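You operate a simulated robot arm through the tools that you are given. There is no shell and no other tool.

Carry out the task below with a simulated robot arm. There is one attempt and no reset: what you move stays moved.

JOB
Move the orange divider and both pots from crate three into crate one, then lid it.
Fine: divider down in the yellow guides before the pots; order one pot in the green bay, order two pot in the white bay; the grey lid.

Only the result counts: the job must be done as asked and must still hold three seconds after the hand-in. Knocking over, shifting, dropping, spilling or breaking anything else fails it. Lids that push on must go on centred and level and be pressed home; caps that screw on are set level and turned clockwise until they are tight.

ROBOT AND FRAMES
A 7-joint arm with a three-finger gripper, fixed in place. Base frame: the origin is at the foot of the arm, x ahead of it, y to its left, z up; the work surface is at about z = 800. Lengths are in mm, angles in rad, forces in N, time in s.
Its first joint turns from -2.897 to 2.897 rad. Payload 2.69 kg.
The TCP is the grasp point between the finger pads, 30 mm short of the fingertips. In the tool frame z runs along the fingers and y along their closing line. Largest opening 128 mm; the body of the gripper starts 117 mm behind the TCP.
Orientation is that of the tool frame in the base frame, as a unit quaternion [w, x, y, z]. With the fingers straight down and closing along the base's y, the tool's x points along the base's -x, its y along +y and its z along -z.

CONTROLS
- The arm moves only by the tool move_arm. Its argument "commands" is a list of rows, each a list of 3 entries, a list of its own where there are three numbers: the gripper command, from -1 (shut) to 1 (fully open), values between in proportion, then the shift along the tool's x, y, z in mm, then the turn, a rotation vector about the tool's x, y, z in rad. In form: [[grip, [tx, ty, tz], [ax, ay, az]], ...]. A call has 1 to 20 rows; each row shifts and turns the commanded pose from where the row before left it, along the tool's axes as they then stand. Each row takes 0.2 s and may step no farther than 50 mm and 0.15 rad from the row before; otherwise, or with a gripper value out of range, the whole call is refused. Where a pose cannot be reached the arm comes as near as it can. A force on the tool above 40 N (or 10 N above the force at the start of the call, whichever is more), or a blocked arm, ends the call early, and 0.2 s more pass. Each finger halts on what it meets, pressing with about 35 N; the grip force reading is that of the motor and also rises with nothing between the fingers. The clock runs only during rows and for 0.2 s after the last one: add rows that do not move to give the fingers time. The reply holds the time, the measured pose of the TCP, the force on the tool along the base axes, the opening and the grip force, in the units named above and with some noise, with the torque about the TCP (base axes, N m) and any sound that the robot's microphone picked up.
- Cameras (640 x 400 px; columns grow to the right, rows downward): "scene" is fixed at [400.1, 648.6, 1590.4]; the picture's right is [-0.76, -0.65, 0.00], its down [-0.57, 0.67, -0.48] and it looks along [0.31, -0.37, -0.88] (base axes); focal length 214 px, centre (320, 200). "wrist" rides on the gripper at [58, 54, -131] in the tool frame; the picture's right is [-0.68, 0.74, 0.00], its down [-0.62, -0.57, -0.55] and it looks along [-0.40, -0.37, 0.84] (tool axes); focal length 234 px, centre (320, 200). There is no depth. A picture from a camera that has moved, and an enlarged one, comes with that camera's place and axes in the base frame and with its lens.
- camera(camera): a new picture of that camera. The clock stands still meanwhile.
- move_column(by): slides the trunk up (or, below 0, down) by that many mm; the arm rides with it, the base frame stays. It gives what a move gives, with no picture.
- enlarge(camera, box): a new picture of the part [left, top, right, bottom] of that camera's present view, enlarged. The clock stands still meanwhile.
- job_done(): hands the job in; it is judged then, once.

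Places have to be worked out from the pictures, the camera data and where the tool is seen. Open the gripper and draw the arm clear of the work before you hand the job in, unless the task says otherwise.

The tools are called after "Emit:" as a command line: name --argument value ..., lists and objects as JSON in quotes. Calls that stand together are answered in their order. move_arm: Moves the arm, as the interface text tells. Its arguments: {"type":"object","properties":{"commands":{"type":"array","items":{"type":"array"}}},"required":["commands"]} The other tools are called the same way: move_column (by) slides the trunk up or down; camera (camera) takes a picture; enlarge (camera, box) takes an enlarged picture of a part of a camera's view; job_done () hands the job in.

At the start:

```text
time: 0.0
eef_pos: [680.0, -158.3, 1217.8]
orientation: [0.0, 0.0, 1.0, 0.0]
wrist_force: [-1.0, 0.0, -0.5]
wrist_torque: [0.02, -0.02, 0.01]
width: 127.9
finger_force: 0.0
trunk travel left (down, up): [-150.0, 200.0]
```

scene: 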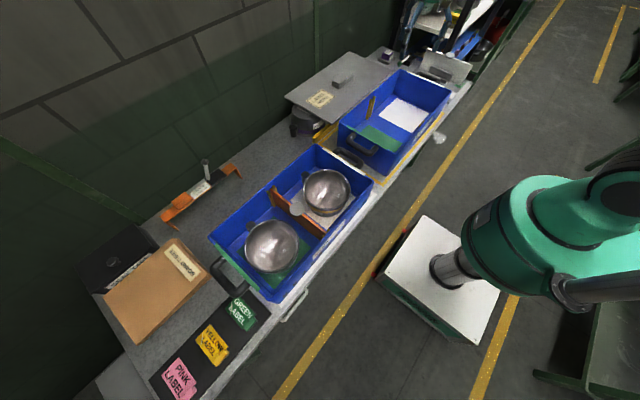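
wrist: 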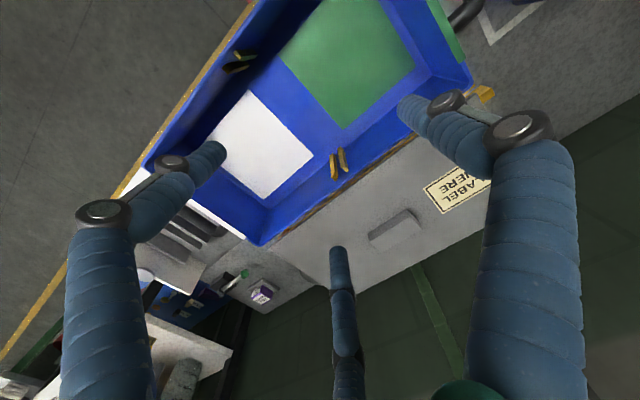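

I start by looking closer at the scene to identify the crates, divider, pots, guides and lid.

Emit:
enlarge --camera "scene" --box '[200, 130, 390, 310]'

Emit:
enlarge --camera "scene" --box '[280, 40, 480, 190]'

Emit:
enlarge --camera "scene" --box '[70, 150, 290, 400]'

Emit:
camera --camera "wrist"

```text
2.22 times, centred on (295, 220) of scene
camera zoom: at [400.1, 648.6, 1590.4], right [-0.76, -0.65, 0.0], down [-0.57, 0.67, -0.48], along [0.31, -0.37, -0.88], focal length 477 px, centre (376, 156)
```

zoom: 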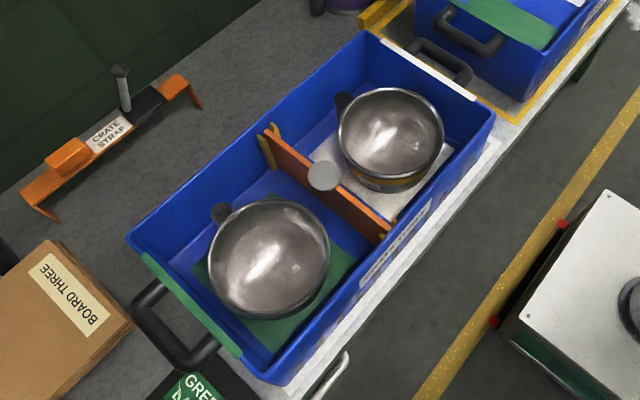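

```text
2.67 times, centred on (380, 115) of scene
camera zoom: at [400.1, 648.6, 1590.4], right [-0.76, -0.65, 0.0], down [-0.57, 0.67, -0.48], along [0.31, -0.37, -0.88], focal length 572 px, centre (160, 427)
```

zoom: 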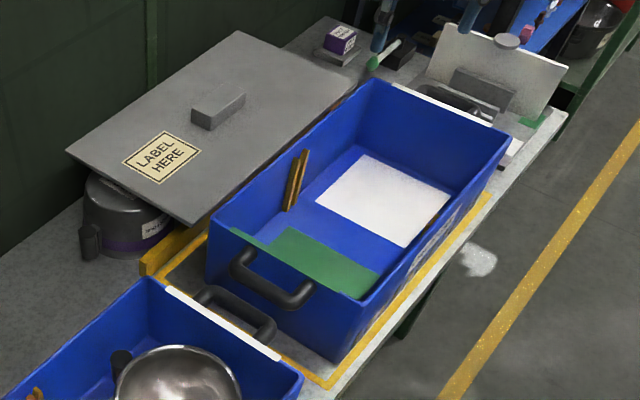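

```text
1.60 times, centred on (180, 275) of scene
camera zoom: at [400.1, 648.6, 1590.4], right [-0.76, -0.65, 0.0], down [-0.57, 0.67, -0.48], along [0.31, -0.37, -0.88], focal length 343 px, centre (544, 80)
```

zoom: 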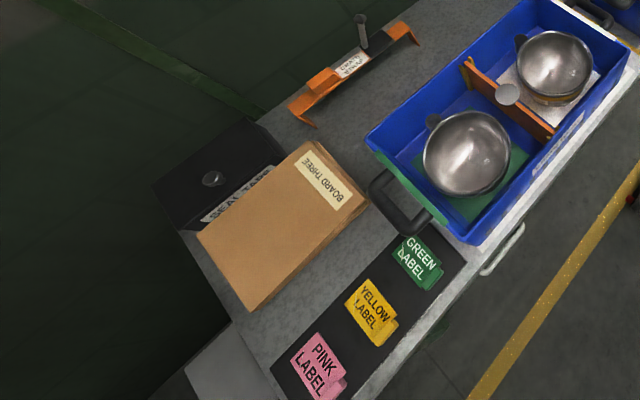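

```text
taken
camera wrist: at [621.3, -105.1, 1346.9], right [0.68, 0.74, 0.0], down [0.62, -0.57, 0.55], along [0.4, -0.37, -0.84], focal length 234 px, centre (320, 200)
```

wrist: 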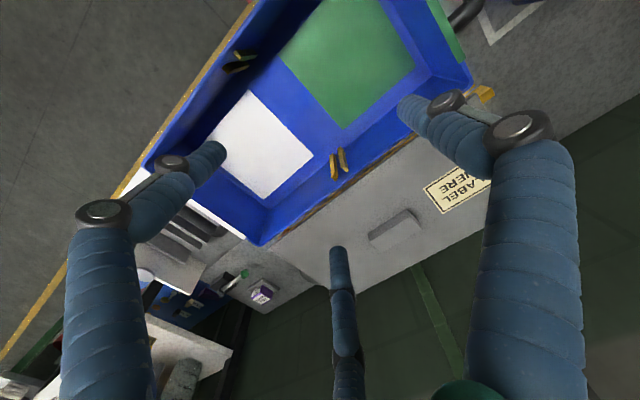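

The left crate (pots, divider) spans roughly x 530–820, y 183–707; the right one roughly x 540–820, y −500–25. I move the arm sideways high above the crates to look at crate three with the wrist camera.

Emit:
move_arm --commands '[[1, [0, 50, 0], [0, 0, 0]], [1, [0, 50, 0], [0, 0, 0]], [1, [0, 50, 0], [0, 0, 0]], [1, [0, 50, 0], [0, 0, 0]], [1, [0, 50, 0], [0, 0, 0]], [1, [0, 50, 0], [0, 0, 0]], [1, [0, 50, 0], [0, 0, 0]], [1, [0, 50, 0], [0, 0, 0]], [1, [0, 50, 0], [0, 0, 0]], [1, [0, 50, 0], [0, 0, 0]]]'

Emit:
camera --camera "wrist"

Emit:
camera --camera "scene"

```text
time: 2.2
eef_pos: [681.0, 342.3, 1215.0]
orientation: [0.0, -0.001, 1.0, 0.001]
wrist_force: [0.5, 0.0, -0.9]
wrist_torque: [0.06, -0.03, 0.01]
width: 127.7
finger_force: 0.1
trunk travel left (down, up): [-150.0, 200.0]
```

```text
taken
camera wrist: at [621.7, 395.5, 1345.3], right [0.68, 0.74, 0.0], down [0.62, -0.56, 0.55], along [0.4, -0.37, -0.84], focal length 234 px, centre (320, 200)
```

wrist: 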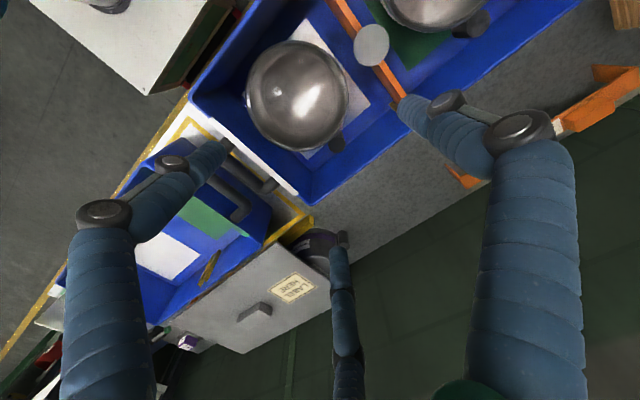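

```text
taken
```

scene: 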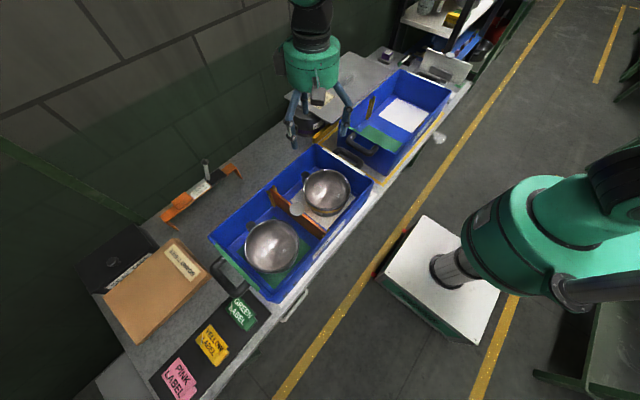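

I zoom into the wrist view to see the pots, their rims, handles and any order labels.

Emit:
enlarge --camera "wrist" --box '[180, 0, 500, 200]'

Emit:
enlarge --camera "scene" --box '[230, 150, 360, 290]'

Emit:
enlarge --camera "scene" --box '[290, 160, 360, 230]'

Emit:
enlarge --camera "scene" --box '[230, 210, 310, 290]'

```text
2.00 times, centred on (340, 100) of wrist
camera zoom: at [621.7, 395.5, 1345.3], right [0.68, 0.74, 0.0], down [0.62, -0.56, 0.55], along [0.4, -0.37, -0.84], focal length 468 px, centre (280, 400)
```

zoom: 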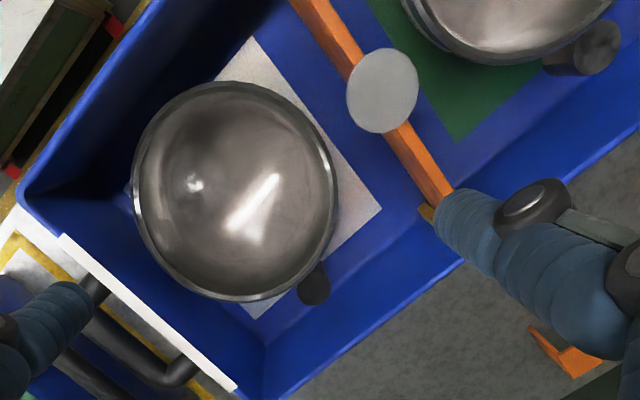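

```text
2.86 times, centred on (295, 220) of scene
camera zoom: at [400.1, 648.6, 1590.4], right [-0.76, -0.65, 0.0], down [-0.57, 0.67, -0.48], along [0.31, -0.37, -0.88], focal length 613 px, centre (391, 143)
```

zoom: 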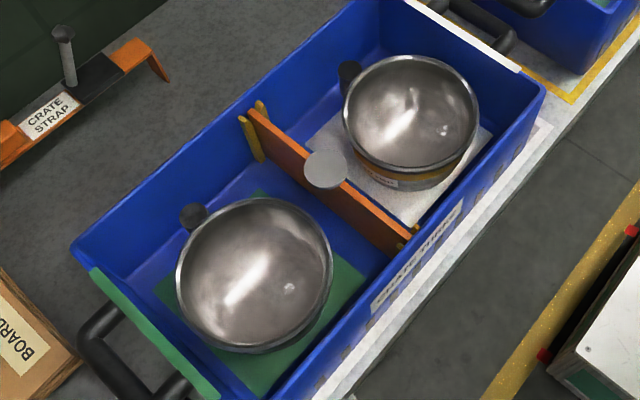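

```text
5.71 times, centred on (325, 195) of scene
camera zoom: at [400.1, 648.6, 1590.4], right [-0.76, -0.65, 0.0], down [-0.57, 0.67, -0.48], along [0.31, -0.37, -0.88], focal length 1226 px, centre (291, 229)
```

zoom: 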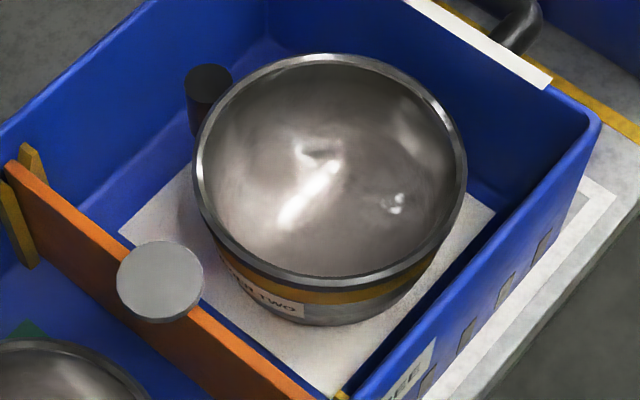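

```text
5.00 times, centred on (270, 250) of scene
camera zoom: at [400.1, 648.6, 1590.4], right [-0.76, -0.65, 0.0], down [-0.57, 0.67, -0.48], along [0.31, -0.37, -0.88], focal length 1072 px, centre (570, -50)
```

zoom: 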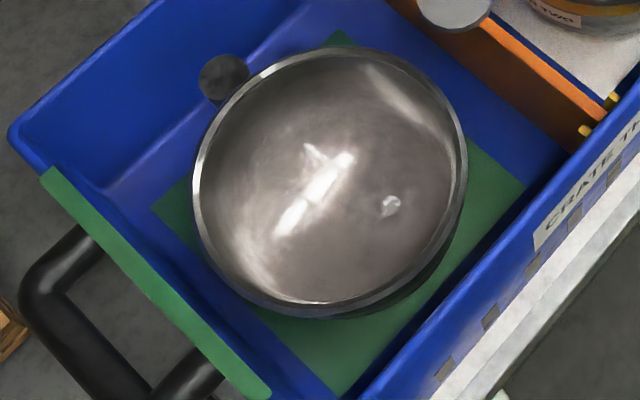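

The yellow-band pot reads "…ER TWO" and the crate reads "CRATE TH…". I verify the right crate's label and the surroundings (lid, other lid).

Emit:
enlarge --camera "scene" --box '[390, 90, 460, 160]'

Emit:
enlarge --camera "scene" --box '[270, 40, 410, 150]'

Emit:
enlarge --camera "scene" --box '[370, 0, 520, 110]'

Emit:
enlarge --camera "wrist" --box '[100, 180, 360, 360]'

```text
5.71 times, centred on (425, 125) of scene
camera zoom: at [400.1, 648.6, 1590.4], right [-0.76, -0.65, 0.0], down [-0.57, 0.67, -0.48], along [0.31, -0.37, -0.88], focal length 1226 px, centre (-280, 629)
```

zoom: 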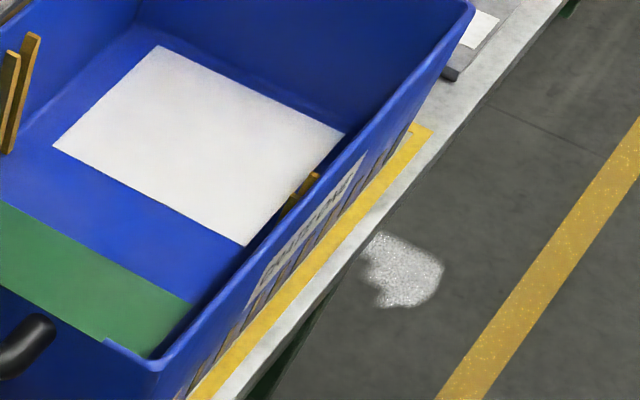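

```text
3.64 times, centred on (340, 95) of scene
camera zoom: at [400.1, 648.6, 1590.4], right [-0.76, -0.65, 0.0], down [-0.57, 0.67, -0.48], along [0.31, -0.37, -0.88], focal length 780 px, centre (247, 582)
```

zoom: 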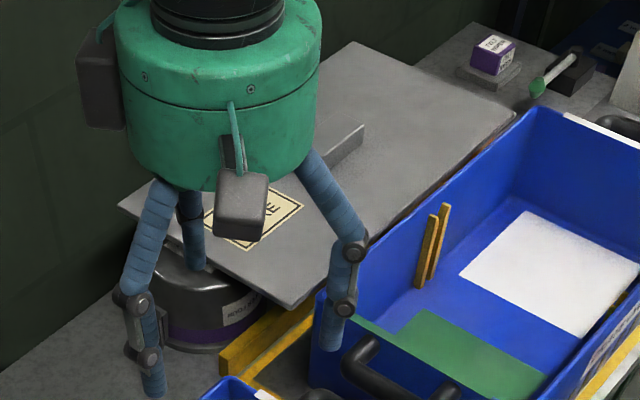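

```text
3.64 times, centred on (445, 55) of scene
camera zoom: at [400.1, 648.6, 1590.4], right [-0.76, -0.65, 0.0], down [-0.57, 0.67, -0.48], along [0.31, -0.37, -0.88], focal length 780 px, centre (-134, 727)
```

zoom: 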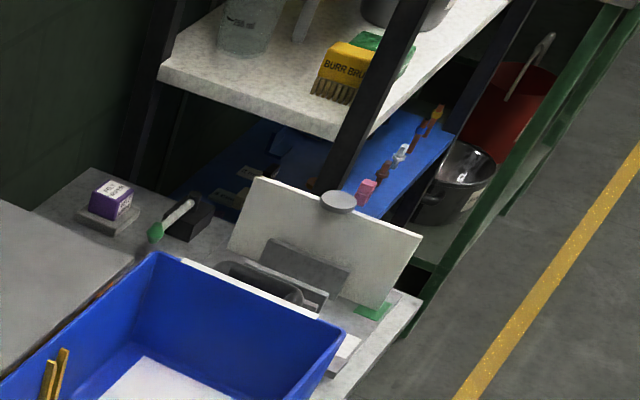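

```text
2.22 times, centred on (230, 270) of wrist
camera zoom: at [621.7, 395.5, 1345.3], right [0.68, 0.74, 0.0], down [0.62, -0.56, 0.55], along [0.4, -0.37, -0.84], focal length 520 px, centre (520, 44)
```

zoom: 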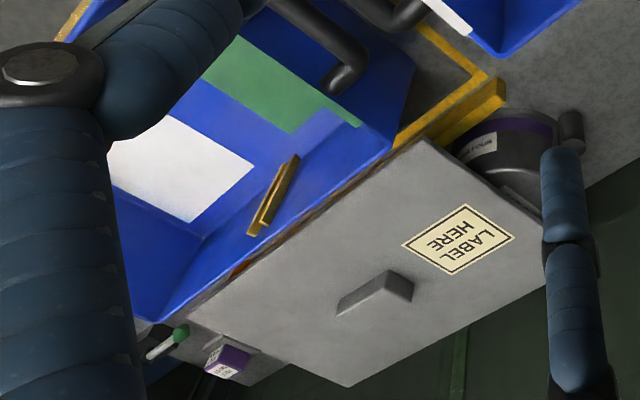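

The picture shows what looks like three blue fingers though the text says two; I close the gripper partway in free air and look at how the fingers actually move.

Emit:
move_arm --commands '[[-1, [0, 0, 0], [0, 0, 0]], [-1, [0, 0, 0], [0, 0, 0]], [-1, [0, 0, 0], [0, 0, 0]], [-1, [0, 0, 0], [0, 0, 0]]]'

Emit:
camera --camera "wrist"

Emit:
enlarge --camera "scene" --box '[260, 0, 400, 160]'

```text
time: 3.2
eef_pos: [680.4, 342.0, 1215.8]
orientation: [0.0, 0.0, 1.0, 0.001]
wrist_force: [0.3, 0.8, 0.1]
wrist_torque: [0.02, 0.03, -0.03]
width: 2.1
finger_force: 31.0
trunk travel left (down, up): [-150.0, 200.0]
```

```text
taken
camera wrist: at [621.7, 394.9, 1345.7], right [0.68, 0.74, 0.0], down [0.62, -0.56, 0.55], along [0.4, -0.37, -0.84], focal length 234 px, centre (320, 200)
```

wrist: 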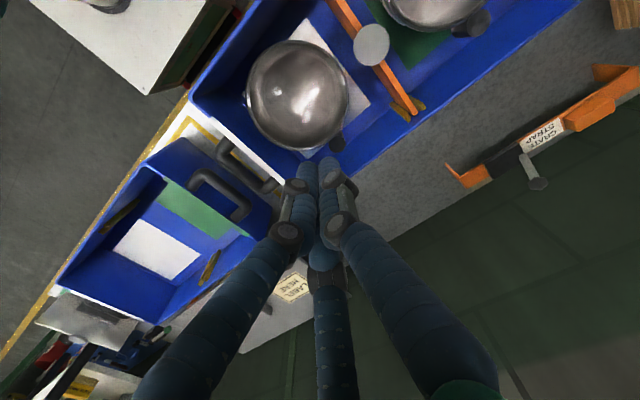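

```text
2.50 times, centred on (330, 80) of scene
camera zoom: at [400.1, 648.6, 1590.4], right [-0.76, -0.65, 0.0], down [-0.57, 0.67, -0.48], along [0.31, -0.37, -0.88], focal length 536 px, centre (295, 500)
```

zoom: 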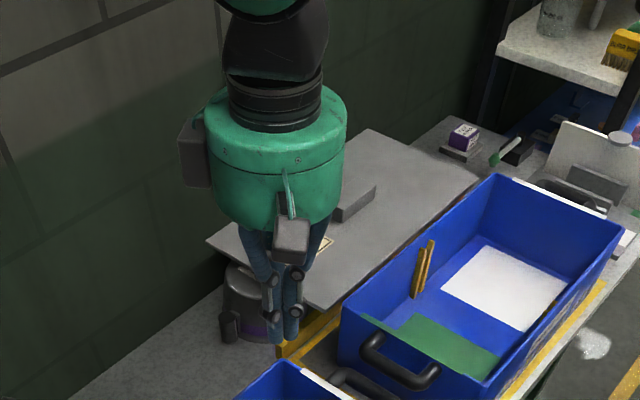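

The visible third finger looks like a skin over the two-jaw motion (closing symmetric along y). I lower the hand to view the divider, its disc knob and the "order two" pot closely.

Emit:
move_arm --commands '[[-1, [20, 30, 45], [0, 0, 0]], [-1, [20, 30, 45], [0, 0, 0]], [-1, [20, 30, 30], [0, 0, 0]]]'

Emit:
camera --camera "wrist"

Emit:
enlarge --camera "wrist" --box '[160, 0, 480, 200]'

```text
refused: row 1 steps farther than a row can; nothing moved
```

```text
taken
camera wrist: at [621.7, 394.9, 1345.7], right [0.68, 0.74, 0.0], down [0.62, -0.56, 0.55], along [0.4, -0.37, -0.84], focal length 234 px, centre (320, 200)
```

wrist: 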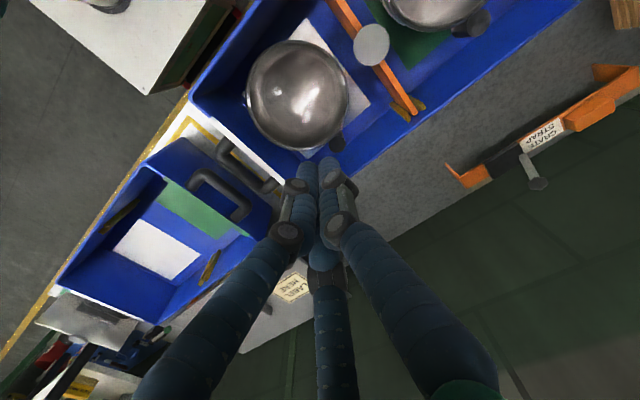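

```text
2.00 times, centred on (320, 100) of wrist
camera zoom: at [621.7, 394.9, 1345.7], right [0.68, 0.74, 0.0], down [0.62, -0.56, 0.55], along [0.4, -0.37, -0.84], focal length 468 px, centre (320, 400)
```

zoom: 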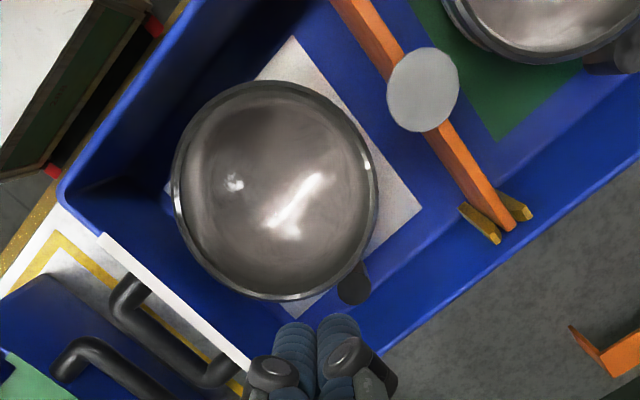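

Triangulating the two views puts the divider's disc near (670, 452, 930) and the crate rim near z≈960. I redo the approach with smaller steps for a close look.

Emit:
move_arm --commands '[[-1, [15, 22, 34], [0, 0, 0]], [-1, [15, 22, 34], [0, 0, 0]], [-1, [15, 22, 34], [0, 0, 0]], [-1, [15, 22, 34], [0, 0, 0]]]'

Emit:
camera --camera "wrist"

Emit:
enlarge --camera "wrist" --box '[160, 0, 480, 200]'

```text
time: 4.2
eef_pos: [618.2, 429.7, 1080.6]
orientation: [0.0, 0.0, 1.0, 0.0]
wrist_force: [0.1, 0.1, -0.4]
wrist_torque: [0.01, -0.02, -0.02]
width: 2.1
finger_force: 31.7
trunk travel left (down, up): [-150.0, 200.0]
```

```text
taken
camera wrist: at [560.0, 482.4, 1211.0], right [0.68, 0.74, 0.0], down [0.62, -0.57, 0.55], along [0.4, -0.37, -0.84], focal length 234 px, centre (320, 200)
```

wrist: 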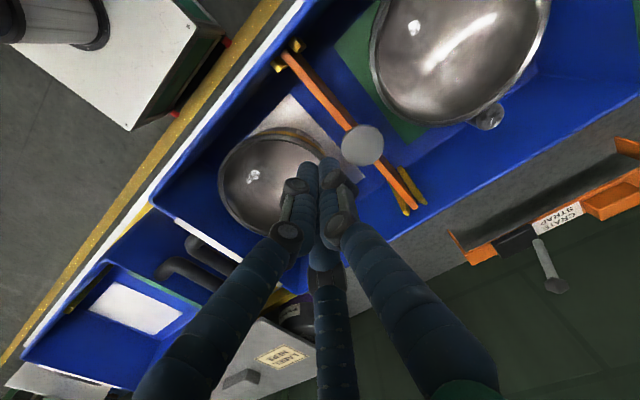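

```text
2.00 times, centred on (320, 100) of wrist
camera zoom: at [560.0, 482.4, 1211.0], right [0.68, 0.74, 0.0], down [0.62, -0.57, 0.55], along [0.4, -0.37, -0.84], focal length 468 px, centre (320, 400)
```

zoom: 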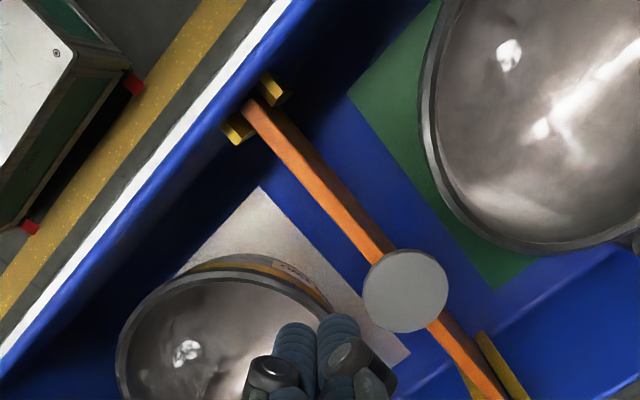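

The disc centre is confirmed at about (670, 452.5, 930), ~25 mm above the plate top. Now I survey crate one and the grey lid from above before touching anything.

Emit:
move_arm --commands '[[-1, [0, 0, -43], [0, 0, 0]], [-1, [0, 0, -43], [0, 0, 0]], [-1, [0, 0, -43], [0, 0, 0]], [-1, [0, 0, -43], [0, 0, 0]], [-1, [-8, -48, 0], [0, 0, 0]], [-1, [-8, -48, 0], [0, 0, 0]], [-1, [-8, -48, 0], [0, 0, 0]], [-1, [-8, -48, 0], [0, 0, 0]], [-1, [-8, -48, 0], [0, 0, 0]], [-1, [-8, -48, 0], [0, 0, 0]], [-1, [-8, -48, 0], [0, 0, 0]], [-1, [-8, -48, 0], [0, 0, 0]], [-1, [-8, -48, 0], [0, 0, 0]], [-1, [-8, -48, 0], [0, 0, 0]], [-1, [-8, -48, 0], [0, 0, 0]], [-1, [-8, -48, 0], [0, 0, 0]]]'

Emit:
camera --camera "wrist"

Emit:
camera --camera "scene"

```text
time: 7.6
eef_pos: [717.2, -146.2, 1252.0]
orientation: [-0.001, -0.001, 1.0, 0.0]
wrist_force: [-0.2, -0.1, 0.2]
wrist_torque: [-0.04, 0.0, -0.01]
width: 2.0
finger_force: 31.3
trunk travel left (down, up): [-150.0, 200.0]
```

```text
taken
camera wrist: at [658.5, -92.7, 1383.3], right [0.68, 0.74, 0.0], down [0.62, -0.56, 0.55], along [0.4, -0.37, -0.84], focal length 234 px, centre (320, 200)
```

wrist: 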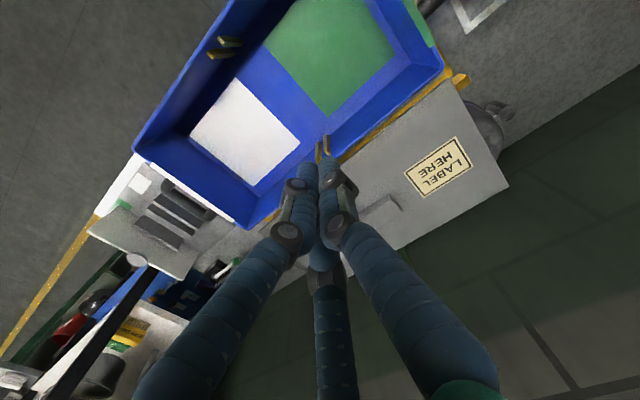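

```text
taken
```

scene: 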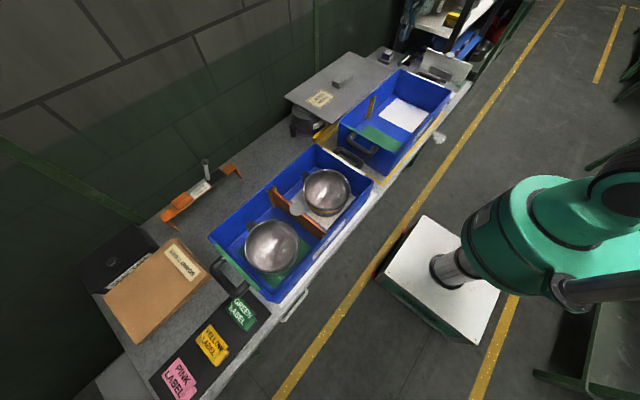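

I rotate the hand so the wrist camera looks along +x at the lid and shift toward it.

Emit:
move_arm --commands '[[-1, [-40, -27, 0], [0, 0, 0]], [-1, [-40, -27, 0], [0, 0, 0]], [-1, [0, 0, 0], [0, 0, -0.15]], [-1, [0, 0, 0], [0, 0, -0.15]], [-1, [0, 0, 0], [0, 0, -0.15]], [-1, [0, 0, 0], [0, 0, -0.15]], [-1, [0, 0, 0], [0, 0, -0.15]]]'

Emit:
camera --camera "wrist"

```text
time: 9.2
eef_pos: [795.4, -200.0, 1252.5]
orientation: [0.0, -0.367, 0.93, 0.0]
wrist_force: [0.0, -0.4, -0.5]
wrist_torque: [-0.05, -0.02, 0.04]
width: 2.2
finger_force: 31.7
trunk travel left (down, up): [-150.0, 200.0]
```

```text
taken
camera wrist: at [716.7, -201.4, 1382.9], right [-0.01, 1.0, 0.0], down [0.84, 0.01, 0.55], along [0.55, 0.01, -0.84], focal length 234 px, centre (320, 200)
```

wrist: 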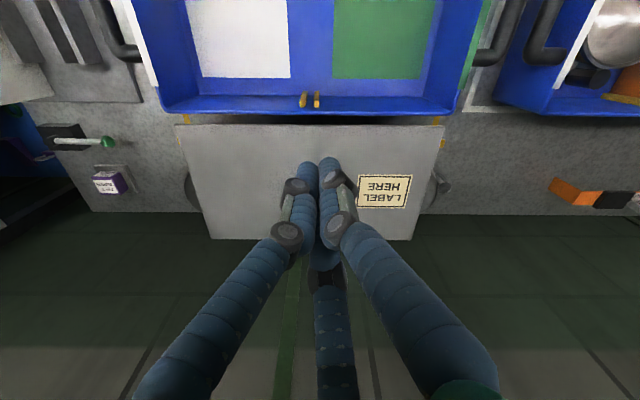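

Lid appears to span x≈842–1130, y≈−480…35 at z≈930–938, resting on two purple-band pots. I open the fingers to unblock the view of the handle.

Emit:
move_arm --commands '[[1, [0, 0, 0], [0, 0, 0]], [1, [0, 0, 0], [0, 0, 0]], [1, [0, 0, 0], [0, 0, 0]]]'

Emit:
camera --camera "wrist"

Emit:
enlarge --camera "wrist" --box '[170, 110, 450, 270]'

Emit:
enlarge --camera "wrist" --box '[120, 0, 520, 130]'

```text
time: 10.0
eef_pos: [796.5, -200.0, 1252.2]
orientation: [-0.001, -0.367, 0.93, 0.0]
wrist_force: [0.0, -0.2, 0.2]
wrist_torque: [0.01, 0.0, -0.01]
width: 128.0
finger_force: 0.1
trunk travel left (down, up): [-150.0, 200.0]
```

```text
taken
camera wrist: at [716.9, -201.3, 1382.8], right [-0.01, 1.0, 0.0], down [0.84, 0.01, 0.55], along [0.55, 0.0, -0.84], focal length 234 px, centre (320, 200)
```

wrist: 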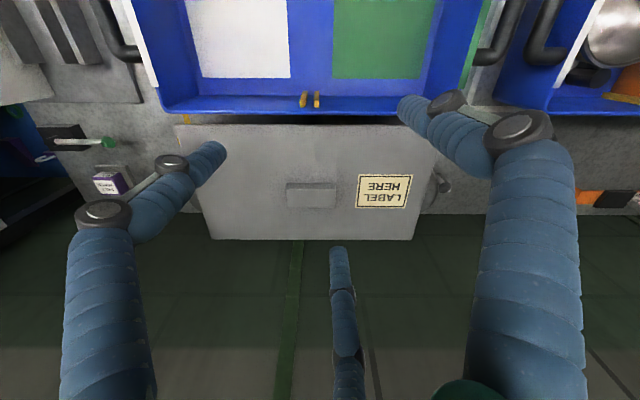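

```text
2.29 times, centred on (310, 190) of wrist
camera zoom: at [716.9, -201.3, 1382.8], right [-0.01, 1.0, 0.0], down [0.84, 0.01, 0.55], along [0.55, 0.0, -0.84], focal length 535 px, centre (343, 223)
```

zoom: 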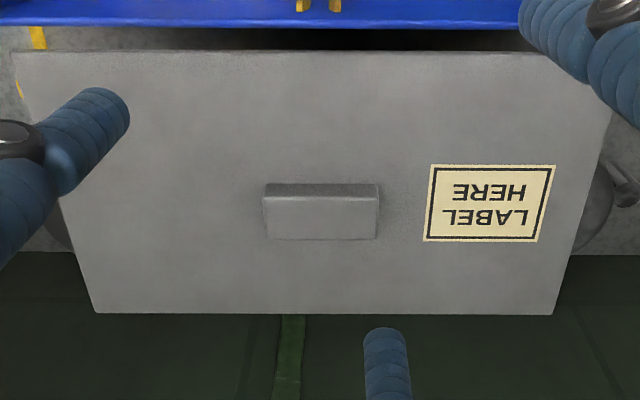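

```text
1.60 times, centred on (320, 65) of wrist
camera zoom: at [716.9, -201.3, 1382.8], right [-0.01, 1.0, 0.0], down [0.84, 0.01, 0.55], along [0.55, 0.0, -0.84], focal length 375 px, centre (320, 416)
```

zoom: 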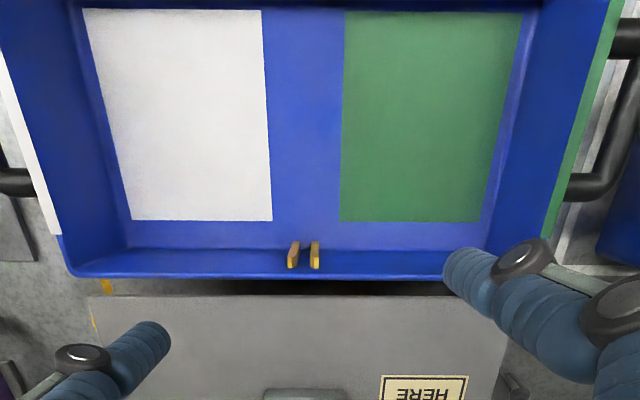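

The handle bar runs along y, ~109 mm long. I zoom the scene camera on the handle and lid edge to get its height and the lid's supports.

Emit:
enlarge --camera "scene" --box '[280, 45, 400, 140]'

Emit:
enlarge --camera "scene" --box '[320, 65, 370, 100]'

Emit:
enlarge --camera "scene" --box '[280, 90, 350, 150]'

```text
4.21 times, centred on (340, 92) of scene
camera zoom: at [400.1, 648.6, 1590.4], right [-0.76, -0.65, 0.0], down [-0.57, 0.67, -0.48], along [0.31, -0.37, -0.88], focal length 903 px, centre (236, 653)
```

zoom: 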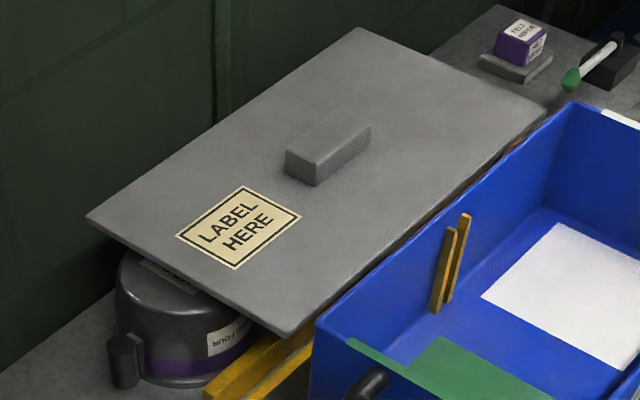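

```text
11.43 times, centred on (345, 82) of scene
camera zoom: at [400.1, 648.6, 1590.4], right [-0.76, -0.65, 0.0], down [-0.57, 0.67, -0.48], along [0.31, -0.37, -0.88], focal length 2451 px, centre (34, 1543)
```

zoom: 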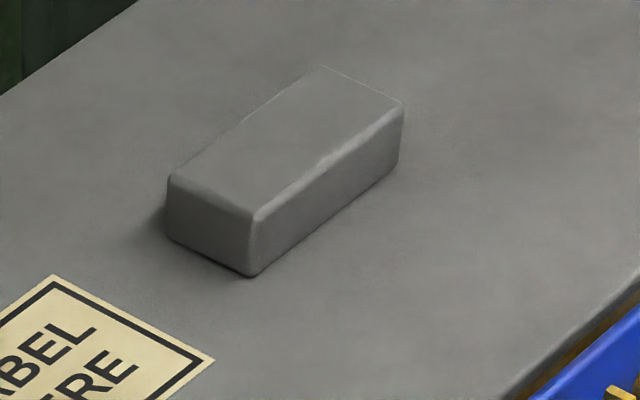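

```text
6.67 times, centred on (315, 120) of scene
camera zoom: at [400.1, 648.6, 1590.4], right [-0.76, -0.65, 0.0], down [-0.57, 0.67, -0.48], along [0.31, -0.37, -0.88], focal length 1430 px, centre (353, 733)
```

zoom: 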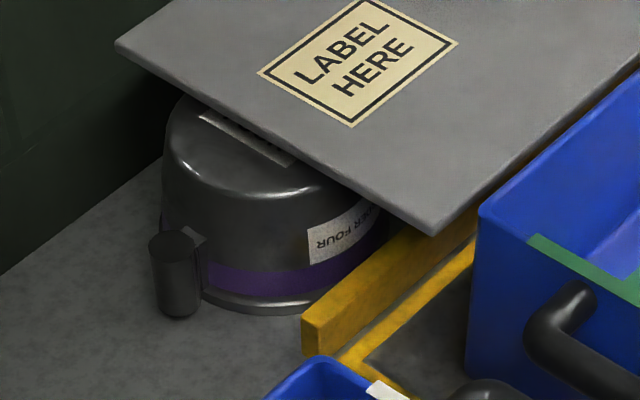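

The lid is a plate on two upturned pots with a box handle (~109×49×27 mm). To get exact relative offsets of the two crates, I'll take identical views of each crate's guides; first crate one, centred on its slot (y≈−220).

Emit:
move_arm --commands '[[1, [32.8, 21.5, 0], [0, 0, 0]], [1, [32.8, 21.5, 0], [0, 0, 0]], [1, [32.8, 21.6, 0], [0, 0, 0]]]'

Emit:
camera --camera "wrist"

Emit:
enlarge --camera "wrist" --box '[200, 0, 440, 150]'

Emit:
enlarge --camera "wrist" --box '[230, 90, 390, 210]'

```text
time: 10.8
eef_pos: [681.3, -220.7, 1253.8]
orientation: [0.0, -0.367, 0.93, 0.001]
wrist_force: [0.3, 0.6, -0.3]
wrist_torque: [-0.01, 0.06, -0.01]
width: 128.3
finger_force: 0.0
trunk travel left (down, up): [-150.0, 200.0]
```

```text
taken
camera wrist: at [600.6, -222.4, 1383.9], right [-0.01, 1.0, 0.0], down [0.84, 0.01, 0.55], along [0.55, 0.0, -0.84], focal length 234 px, centre (320, 200)
```

wrist: 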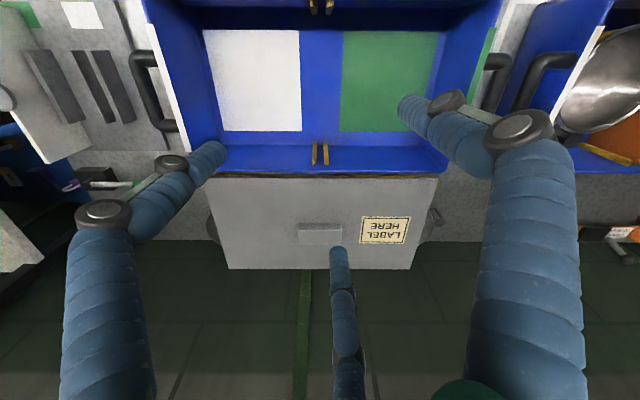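

```text
2.67 times, centred on (320, 75) of wrist
camera zoom: at [600.6, -222.4, 1383.9], right [-0.01, 1.0, 0.0], down [0.84, 0.01, 0.55], along [0.55, 0.0, -0.84], focal length 624 px, centre (320, 533)
```

zoom: 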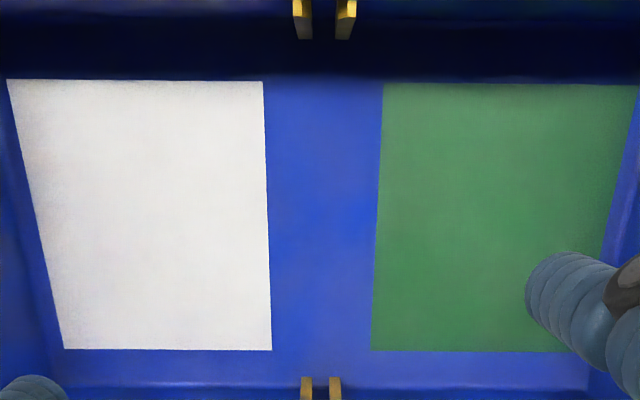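

```text
3.33 times, centred on (310, 150) of wrist
camera zoom: at [600.6, -222.4, 1383.9], right [-0.01, 1.0, 0.0], down [0.84, 0.01, 0.55], along [0.55, 0.0, -0.84], focal length 781 px, centre (353, 367)
```

zoom: 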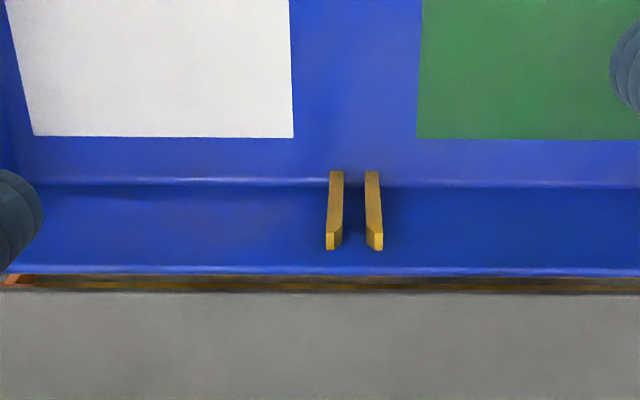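

Crate one's slot centre is at about y = −223. Now the identical view for crate three, 675.5 mm to the left.

Emit:
move_arm --commands '[[1, [-32.94, 35.21, 0], [0, 0, 0]], [1, [-32.94, 35.21, 0], [0, 0, 0]], [1, [-32.94, 35.21, 0], [0, 0, 0]], [1, [-32.94, 35.21, 0], [0, 0, 0]], [1, [-32.94, 35.21, 0], [0, 0, 0]], [1, [-32.94, 35.21, 0], [0, 0, 0]], [1, [-32.94, 35.21, 0], [0, 0, 0]], [1, [-32.94, 35.21, 0], [0, 0, 0]], [1, [-32.94, 35.21, 0], [0, 0, 0]], [1, [-32.94, 35.21, 0], [0, 0, 0]], [1, [-32.94, 35.21, 0], [0, 0, 0]], [1, [-32.94, 35.21, 0], [0, 0, 0]], [1, [-32.94, 35.21, 0], [0, 0, 0]], [1, [-32.94, 35.21, 0], [0, 0, 0]], [1, [0, 0, 0], [0, 0, 0]]]'

Emit:
camera --camera "wrist"

Emit:
enlarge --camera "wrist" --box '[200, 0, 440, 150]'

Emit:
enlarge --camera "wrist" --box '[230, 90, 390, 210]'

```text
time: 14.0
eef_pos: [682.6, 456.4, 1252.6]
orientation: [0.0, -0.367, 0.93, 0.0]
wrist_force: [-0.2, 0.4, 0.6]
wrist_torque: [-0.09, -0.02, 0.04]
width: 128.0
finger_force: 0.2
trunk travel left (down, up): [-150.0, 200.0]
```

```text
taken
camera wrist: at [602.6, 455.7, 1382.0], right [-0.01, 1.0, 0.0], down [0.84, 0.01, 0.55], along [0.55, 0.0, -0.84], focal length 234 px, centre (320, 200)
```

wrist: 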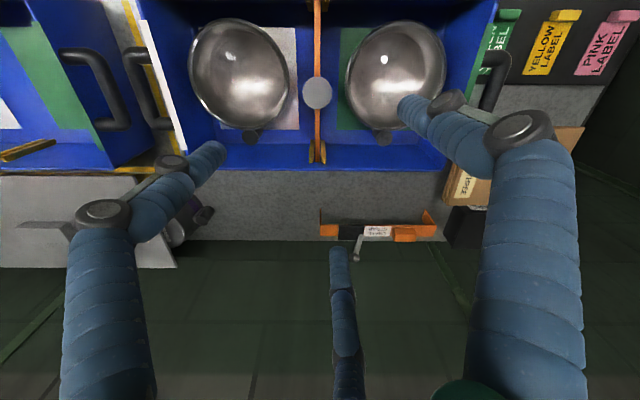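

```text
2.67 times, centred on (320, 75) of wrist
camera zoom: at [602.6, 455.7, 1382.0], right [-0.01, 1.0, 0.0], down [0.84, 0.01, 0.55], along [0.55, 0.0, -0.84], focal length 624 px, centre (320, 533)
```

zoom: 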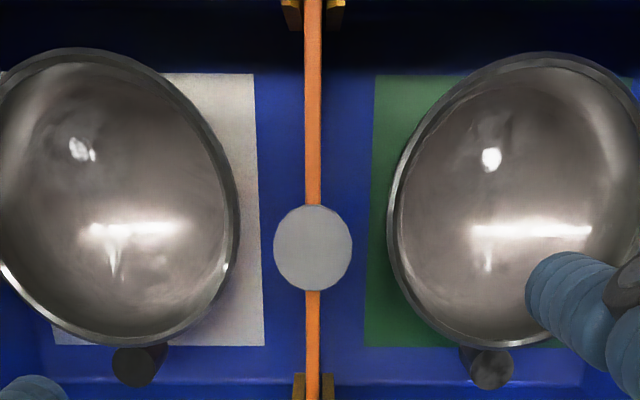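

```text
3.33 times, centred on (310, 150) of wrist
camera zoom: at [602.6, 455.7, 1382.0], right [-0.01, 1.0, 0.0], down [0.84, 0.01, 0.55], along [0.55, 0.0, -0.84], focal length 781 px, centre (353, 367)
```

zoom: 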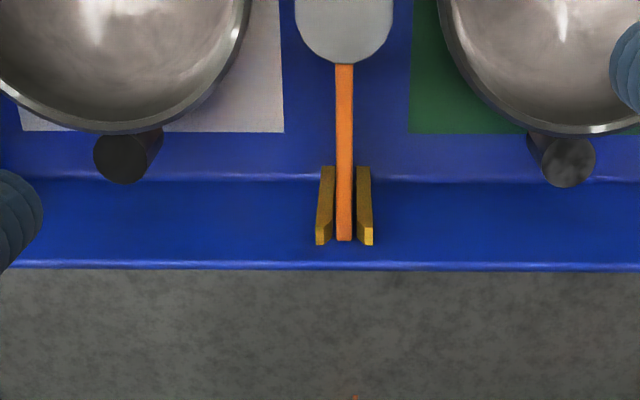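

The two views differ by only ~8.5 px, giving crate-one slot = crate-three slot + (≈3, −672.4) mm. Disc ≈ (671, 450, 930), Ø≈52 mm, with ~23 mm gaps to the pot rims. I rotate back, pre-set the opening to ~64 mm and come down to z≈1054 above the disc.

Emit:
move_arm --commands '[[0, [0, 0, 0], [0, 0, 0.15]], [0, [0, 0, 0], [0, 0, 0.15]], [0, [0, 0, 0], [0, 0, 0.15]], [0, [0, 0, 0], [0, 0, 0.15]], [0, [0, 0, 0], [0, 0, 0.15]], [0, [10.5, -4.9, 0], [0, 0, 0]], [0, [0, 0, 50], [0, 0, 0]], [0, [0, 0, 50], [0, 0, 0]], [0, [0, 0, 50], [0, 0, 0]], [0, [0, 0, 50], [0, 0, 0]], [0, [0, 0, 0], [0, 0, 0]], [0, [0, 0, 0], [0, 0, 0]]]'

Emit:
camera --camera "wrist"

Emit:
enlarge --camera "scene" --box '[240, 100, 380, 260]'

```text
time: 16.6
eef_pos: [667.0, 449.8, 1050.9]
orientation: [0.0, 0.0, 1.0, 0.0]
wrist_force: [0.6, 0.2, -0.1]
wrist_torque: [-0.01, 0.01, 0.0]
width: 64.2
finger_force: 0.1
trunk travel left (down, up): [-150.0, 200.0]
```

```text
taken
camera wrist: at [609.3, 502.8, 1180.8], right [0.68, 0.74, 0.0], down [0.62, -0.57, 0.55], along [0.4, -0.37, -0.84], focal length 234 px, centre (320, 200)
```

wrist: 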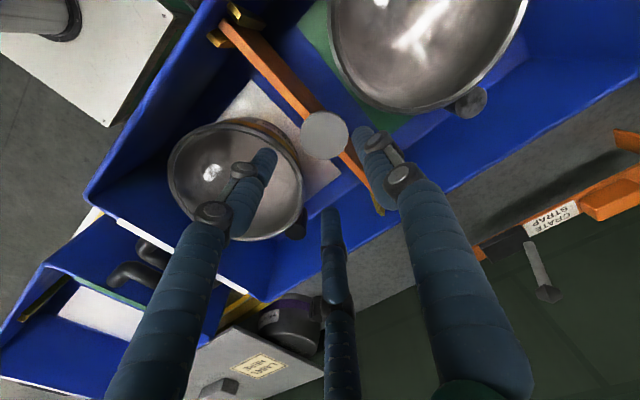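

```text
2.50 times, centred on (310, 180) of scene
camera zoom: at [400.1, 648.6, 1590.4], right [-0.76, -0.65, 0.0], down [-0.57, 0.67, -0.48], along [0.31, -0.37, -0.88], focal length 536 px, centre (345, 250)
```

zoom: 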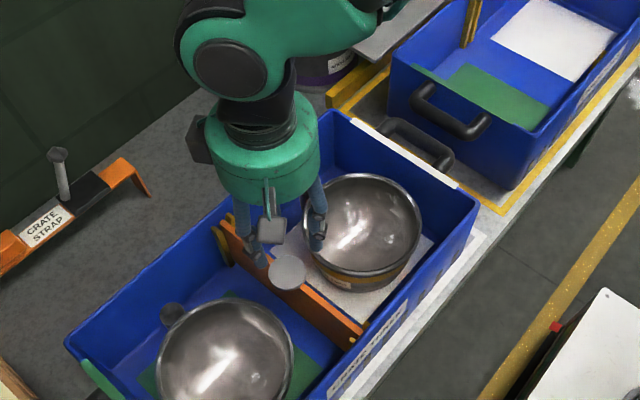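

Reported TCP is (667, 449.8); in the picture the disc is a few mm to +x/+y of the tool axis. I zoom in to refine it.

Emit:
enlarge --camera "wrist" --box '[240, 80, 400, 180]'

Emit:
move_arm --commands '[[0, [0, 0, 0], [0, 0, 0]]]'

```text
4.00 times, centred on (320, 130) of wrist
camera zoom: at [609.3, 502.8, 1180.8], right [0.68, 0.74, 0.0], down [0.62, -0.57, 0.55], along [0.4, -0.37, -0.84], focal length 937 px, centre (320, 480)
```

zoom: 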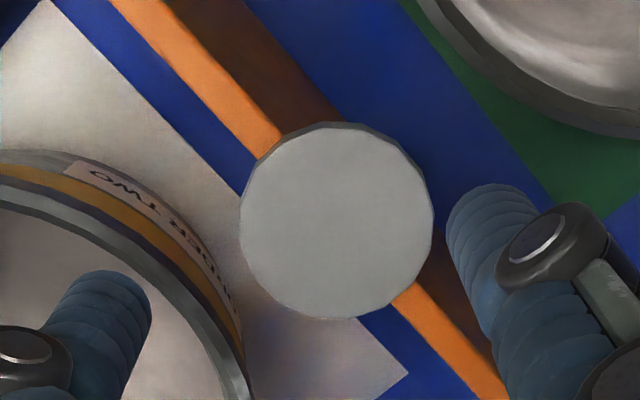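

```text
time: 17.0
eef_pos: [668.8, 449.6, 1049.6]
orientation: [0.0, -0.001, 1.0, 0.0]
wrist_force: [0.1, -0.7, 0.6]
wrist_torque: [-0.01, -0.02, -0.02]
width: 64.0
finger_force: 0.0
trunk travel left (down, up): [-150.0, 200.0]
```

Label "ORDER TWO" is confirmed. The disc centre is about (+4, +2.8) mm from the tool axis; I correct that and descend slowly so the pads sit at the disc (TCP z≈926).

Emit:
move_arm --commands '[[0, [-4, 2.8, 0], [0, 0, 0]], [0, [0, 0, 40], [0, 0, 0]], [0, [0, 0, 40], [0, 0, 0]], [0, [0, 0, 20], [0, 0, 0]], [0, [0, 0, 0], [0, 0, 0]]]'

Emit:
camera --camera "wrist"

Emit:
enlarge --camera "wrist" --box '[220, 110, 420, 235]'

Emit:
enlarge --camera "scene" --box '[260, 140, 360, 240]'

```text
time: 18.2
eef_pos: [675.2, 452.7, 950.1]
orientation: [0.001, -0.001, 1.0, 0.0]
wrist_force: [-0.4, -0.2, 0.7]
wrist_torque: [0.0, 0.0, 0.02]
width: 64.0
finger_force: 0.2
trunk travel left (down, up): [-150.0, 200.0]
```

```text
taken
camera wrist: at [615.7, 505.3, 1081.1], right [0.68, 0.74, 0.0], down [0.62, -0.56, 0.55], along [0.4, -0.37, -0.84], focal length 234 px, centre (320, 200)
```

wrist: 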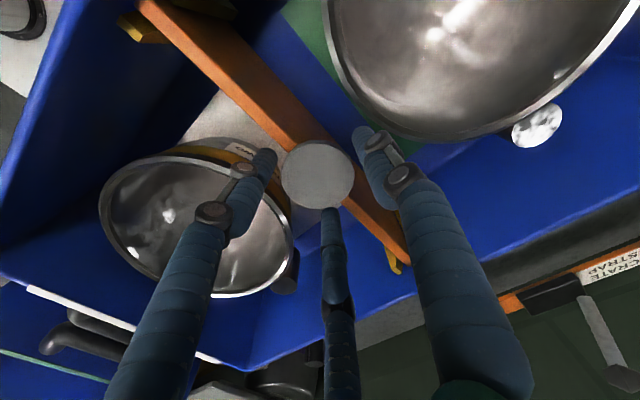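

```text
3.20 times, centred on (320, 172) of wrist
camera zoom: at [615.7, 505.3, 1081.1], right [0.68, 0.74, 0.0], down [0.62, -0.56, 0.55], along [0.4, -0.37, -0.84], focal length 749 px, centre (320, 288)
```

zoom: 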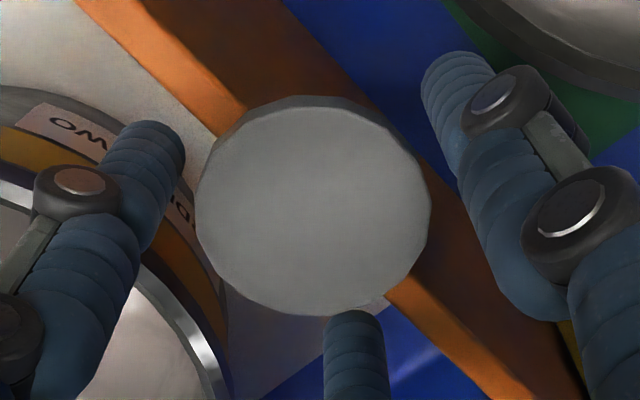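

```text
4.00 times, centred on (310, 190) of scene
camera zoom: at [400.1, 648.6, 1590.4], right [-0.76, -0.65, 0.0], down [-0.57, 0.67, -0.48], along [0.31, -0.37, -0.88], focal length 858 px, centre (360, 240)
```

zoom: 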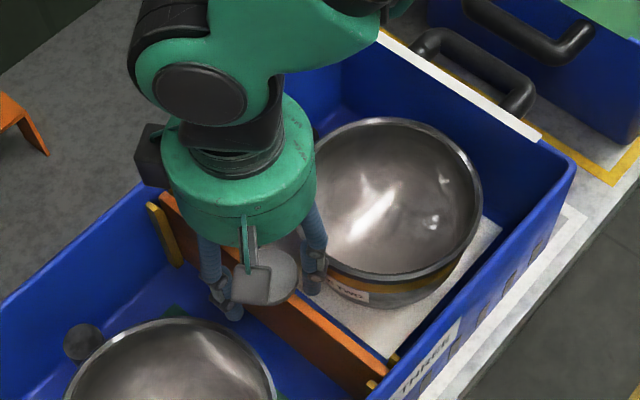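

The disc is now within ~2 mm of the tool axis. I lower the last 24 mm and close on the disc.

Emit:
move_arm --commands '[[0, [1.5, 0, 12], [0, 0, 0]], [0, [0, 0, 12], [0, 0, 0]], [0, [0, 0, 0], [0, 0, 0]], [-1, [0, 0, 0], [0, 0, 0]], [-1, [0, 0, 0], [0, 0, 0]], [-1, [0, 0, 0], [0, 0, 0]]]'

Emit:
camera --camera "wrist"

```text
time: 19.6
eef_pos: [672.8, 452.0, 928.6]
orientation: [0.0, 0.0, 1.0, 0.0]
wrist_force: [0.1, -1.1, 3.9]
wrist_torque: [0.01, -0.01, -0.01]
width: 50.2
finger_force: 35.0
trunk travel left (down, up): [-150.0, 200.0]
```

```text
taken
camera wrist: at [614.5, 505.5, 1058.6], right [0.68, 0.74, 0.0], down [0.62, -0.57, 0.55], along [0.4, -0.37, -0.84], focal length 234 px, centre (320, 200)
```

wrist: 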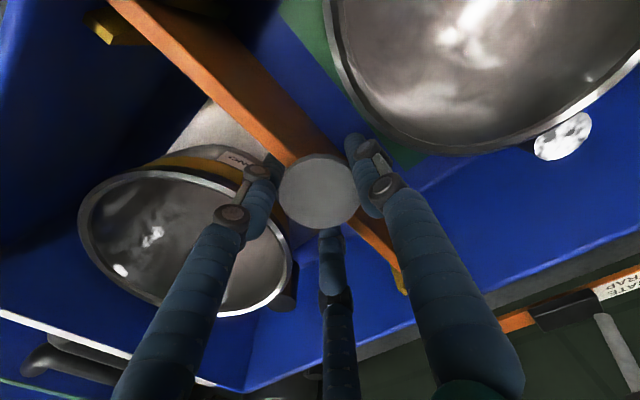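

The jaws hold the disc at 50.2 mm. I lift slowly and check the weight and grip.

Emit:
move_arm --commands '[[-1, [0, 0, -5], [0, 0, 0]], [-1, [0, 0, -10], [0, 0, 0]], [-1, [0, 0, -15], [0, 0, 0]], [-1, [0, 0, -15], [0, 0, 0]], [-1, [0, 0, 0], [0, 0, 0]]]'

Emit:
camera --camera "wrist"

Emit:
enlarge --camera "scene" --box '[240, 130, 380, 270]'

```text
time: 20.8
eef_pos: [673.7, 452.5, 971.6]
orientation: [0.0, 0.0, 1.0, 0.0]
wrist_force: [0.1, -0.6, -0.9]
wrist_torque: [0.0, -0.01, -0.03]
width: 50.3
finger_force: 34.6
trunk travel left (down, up): [-150.0, 200.0]
```

```text
taken
camera wrist: at [614.7, 505.4, 1103.4], right [0.68, 0.74, 0.0], down [0.62, -0.56, 0.55], along [0.4, -0.37, -0.84], focal length 234 px, centre (320, 200)
```

wrist: 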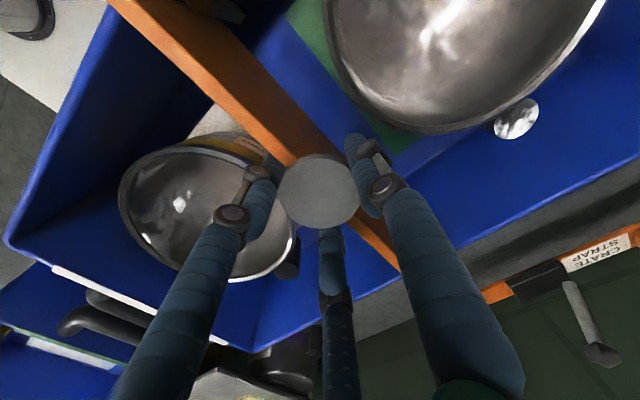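

```text
2.86 times, centred on (310, 200) of scene
camera zoom: at [400.1, 648.6, 1590.4], right [-0.76, -0.65, 0.0], down [-0.57, 0.67, -0.48], along [0.31, -0.37, -0.88], focal length 613 px, centre (349, 200)
```

zoom: 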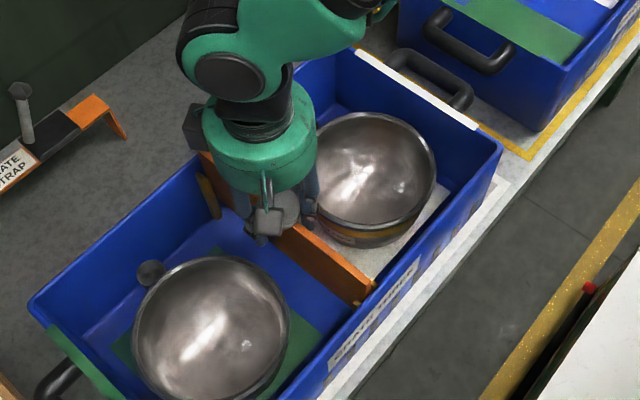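

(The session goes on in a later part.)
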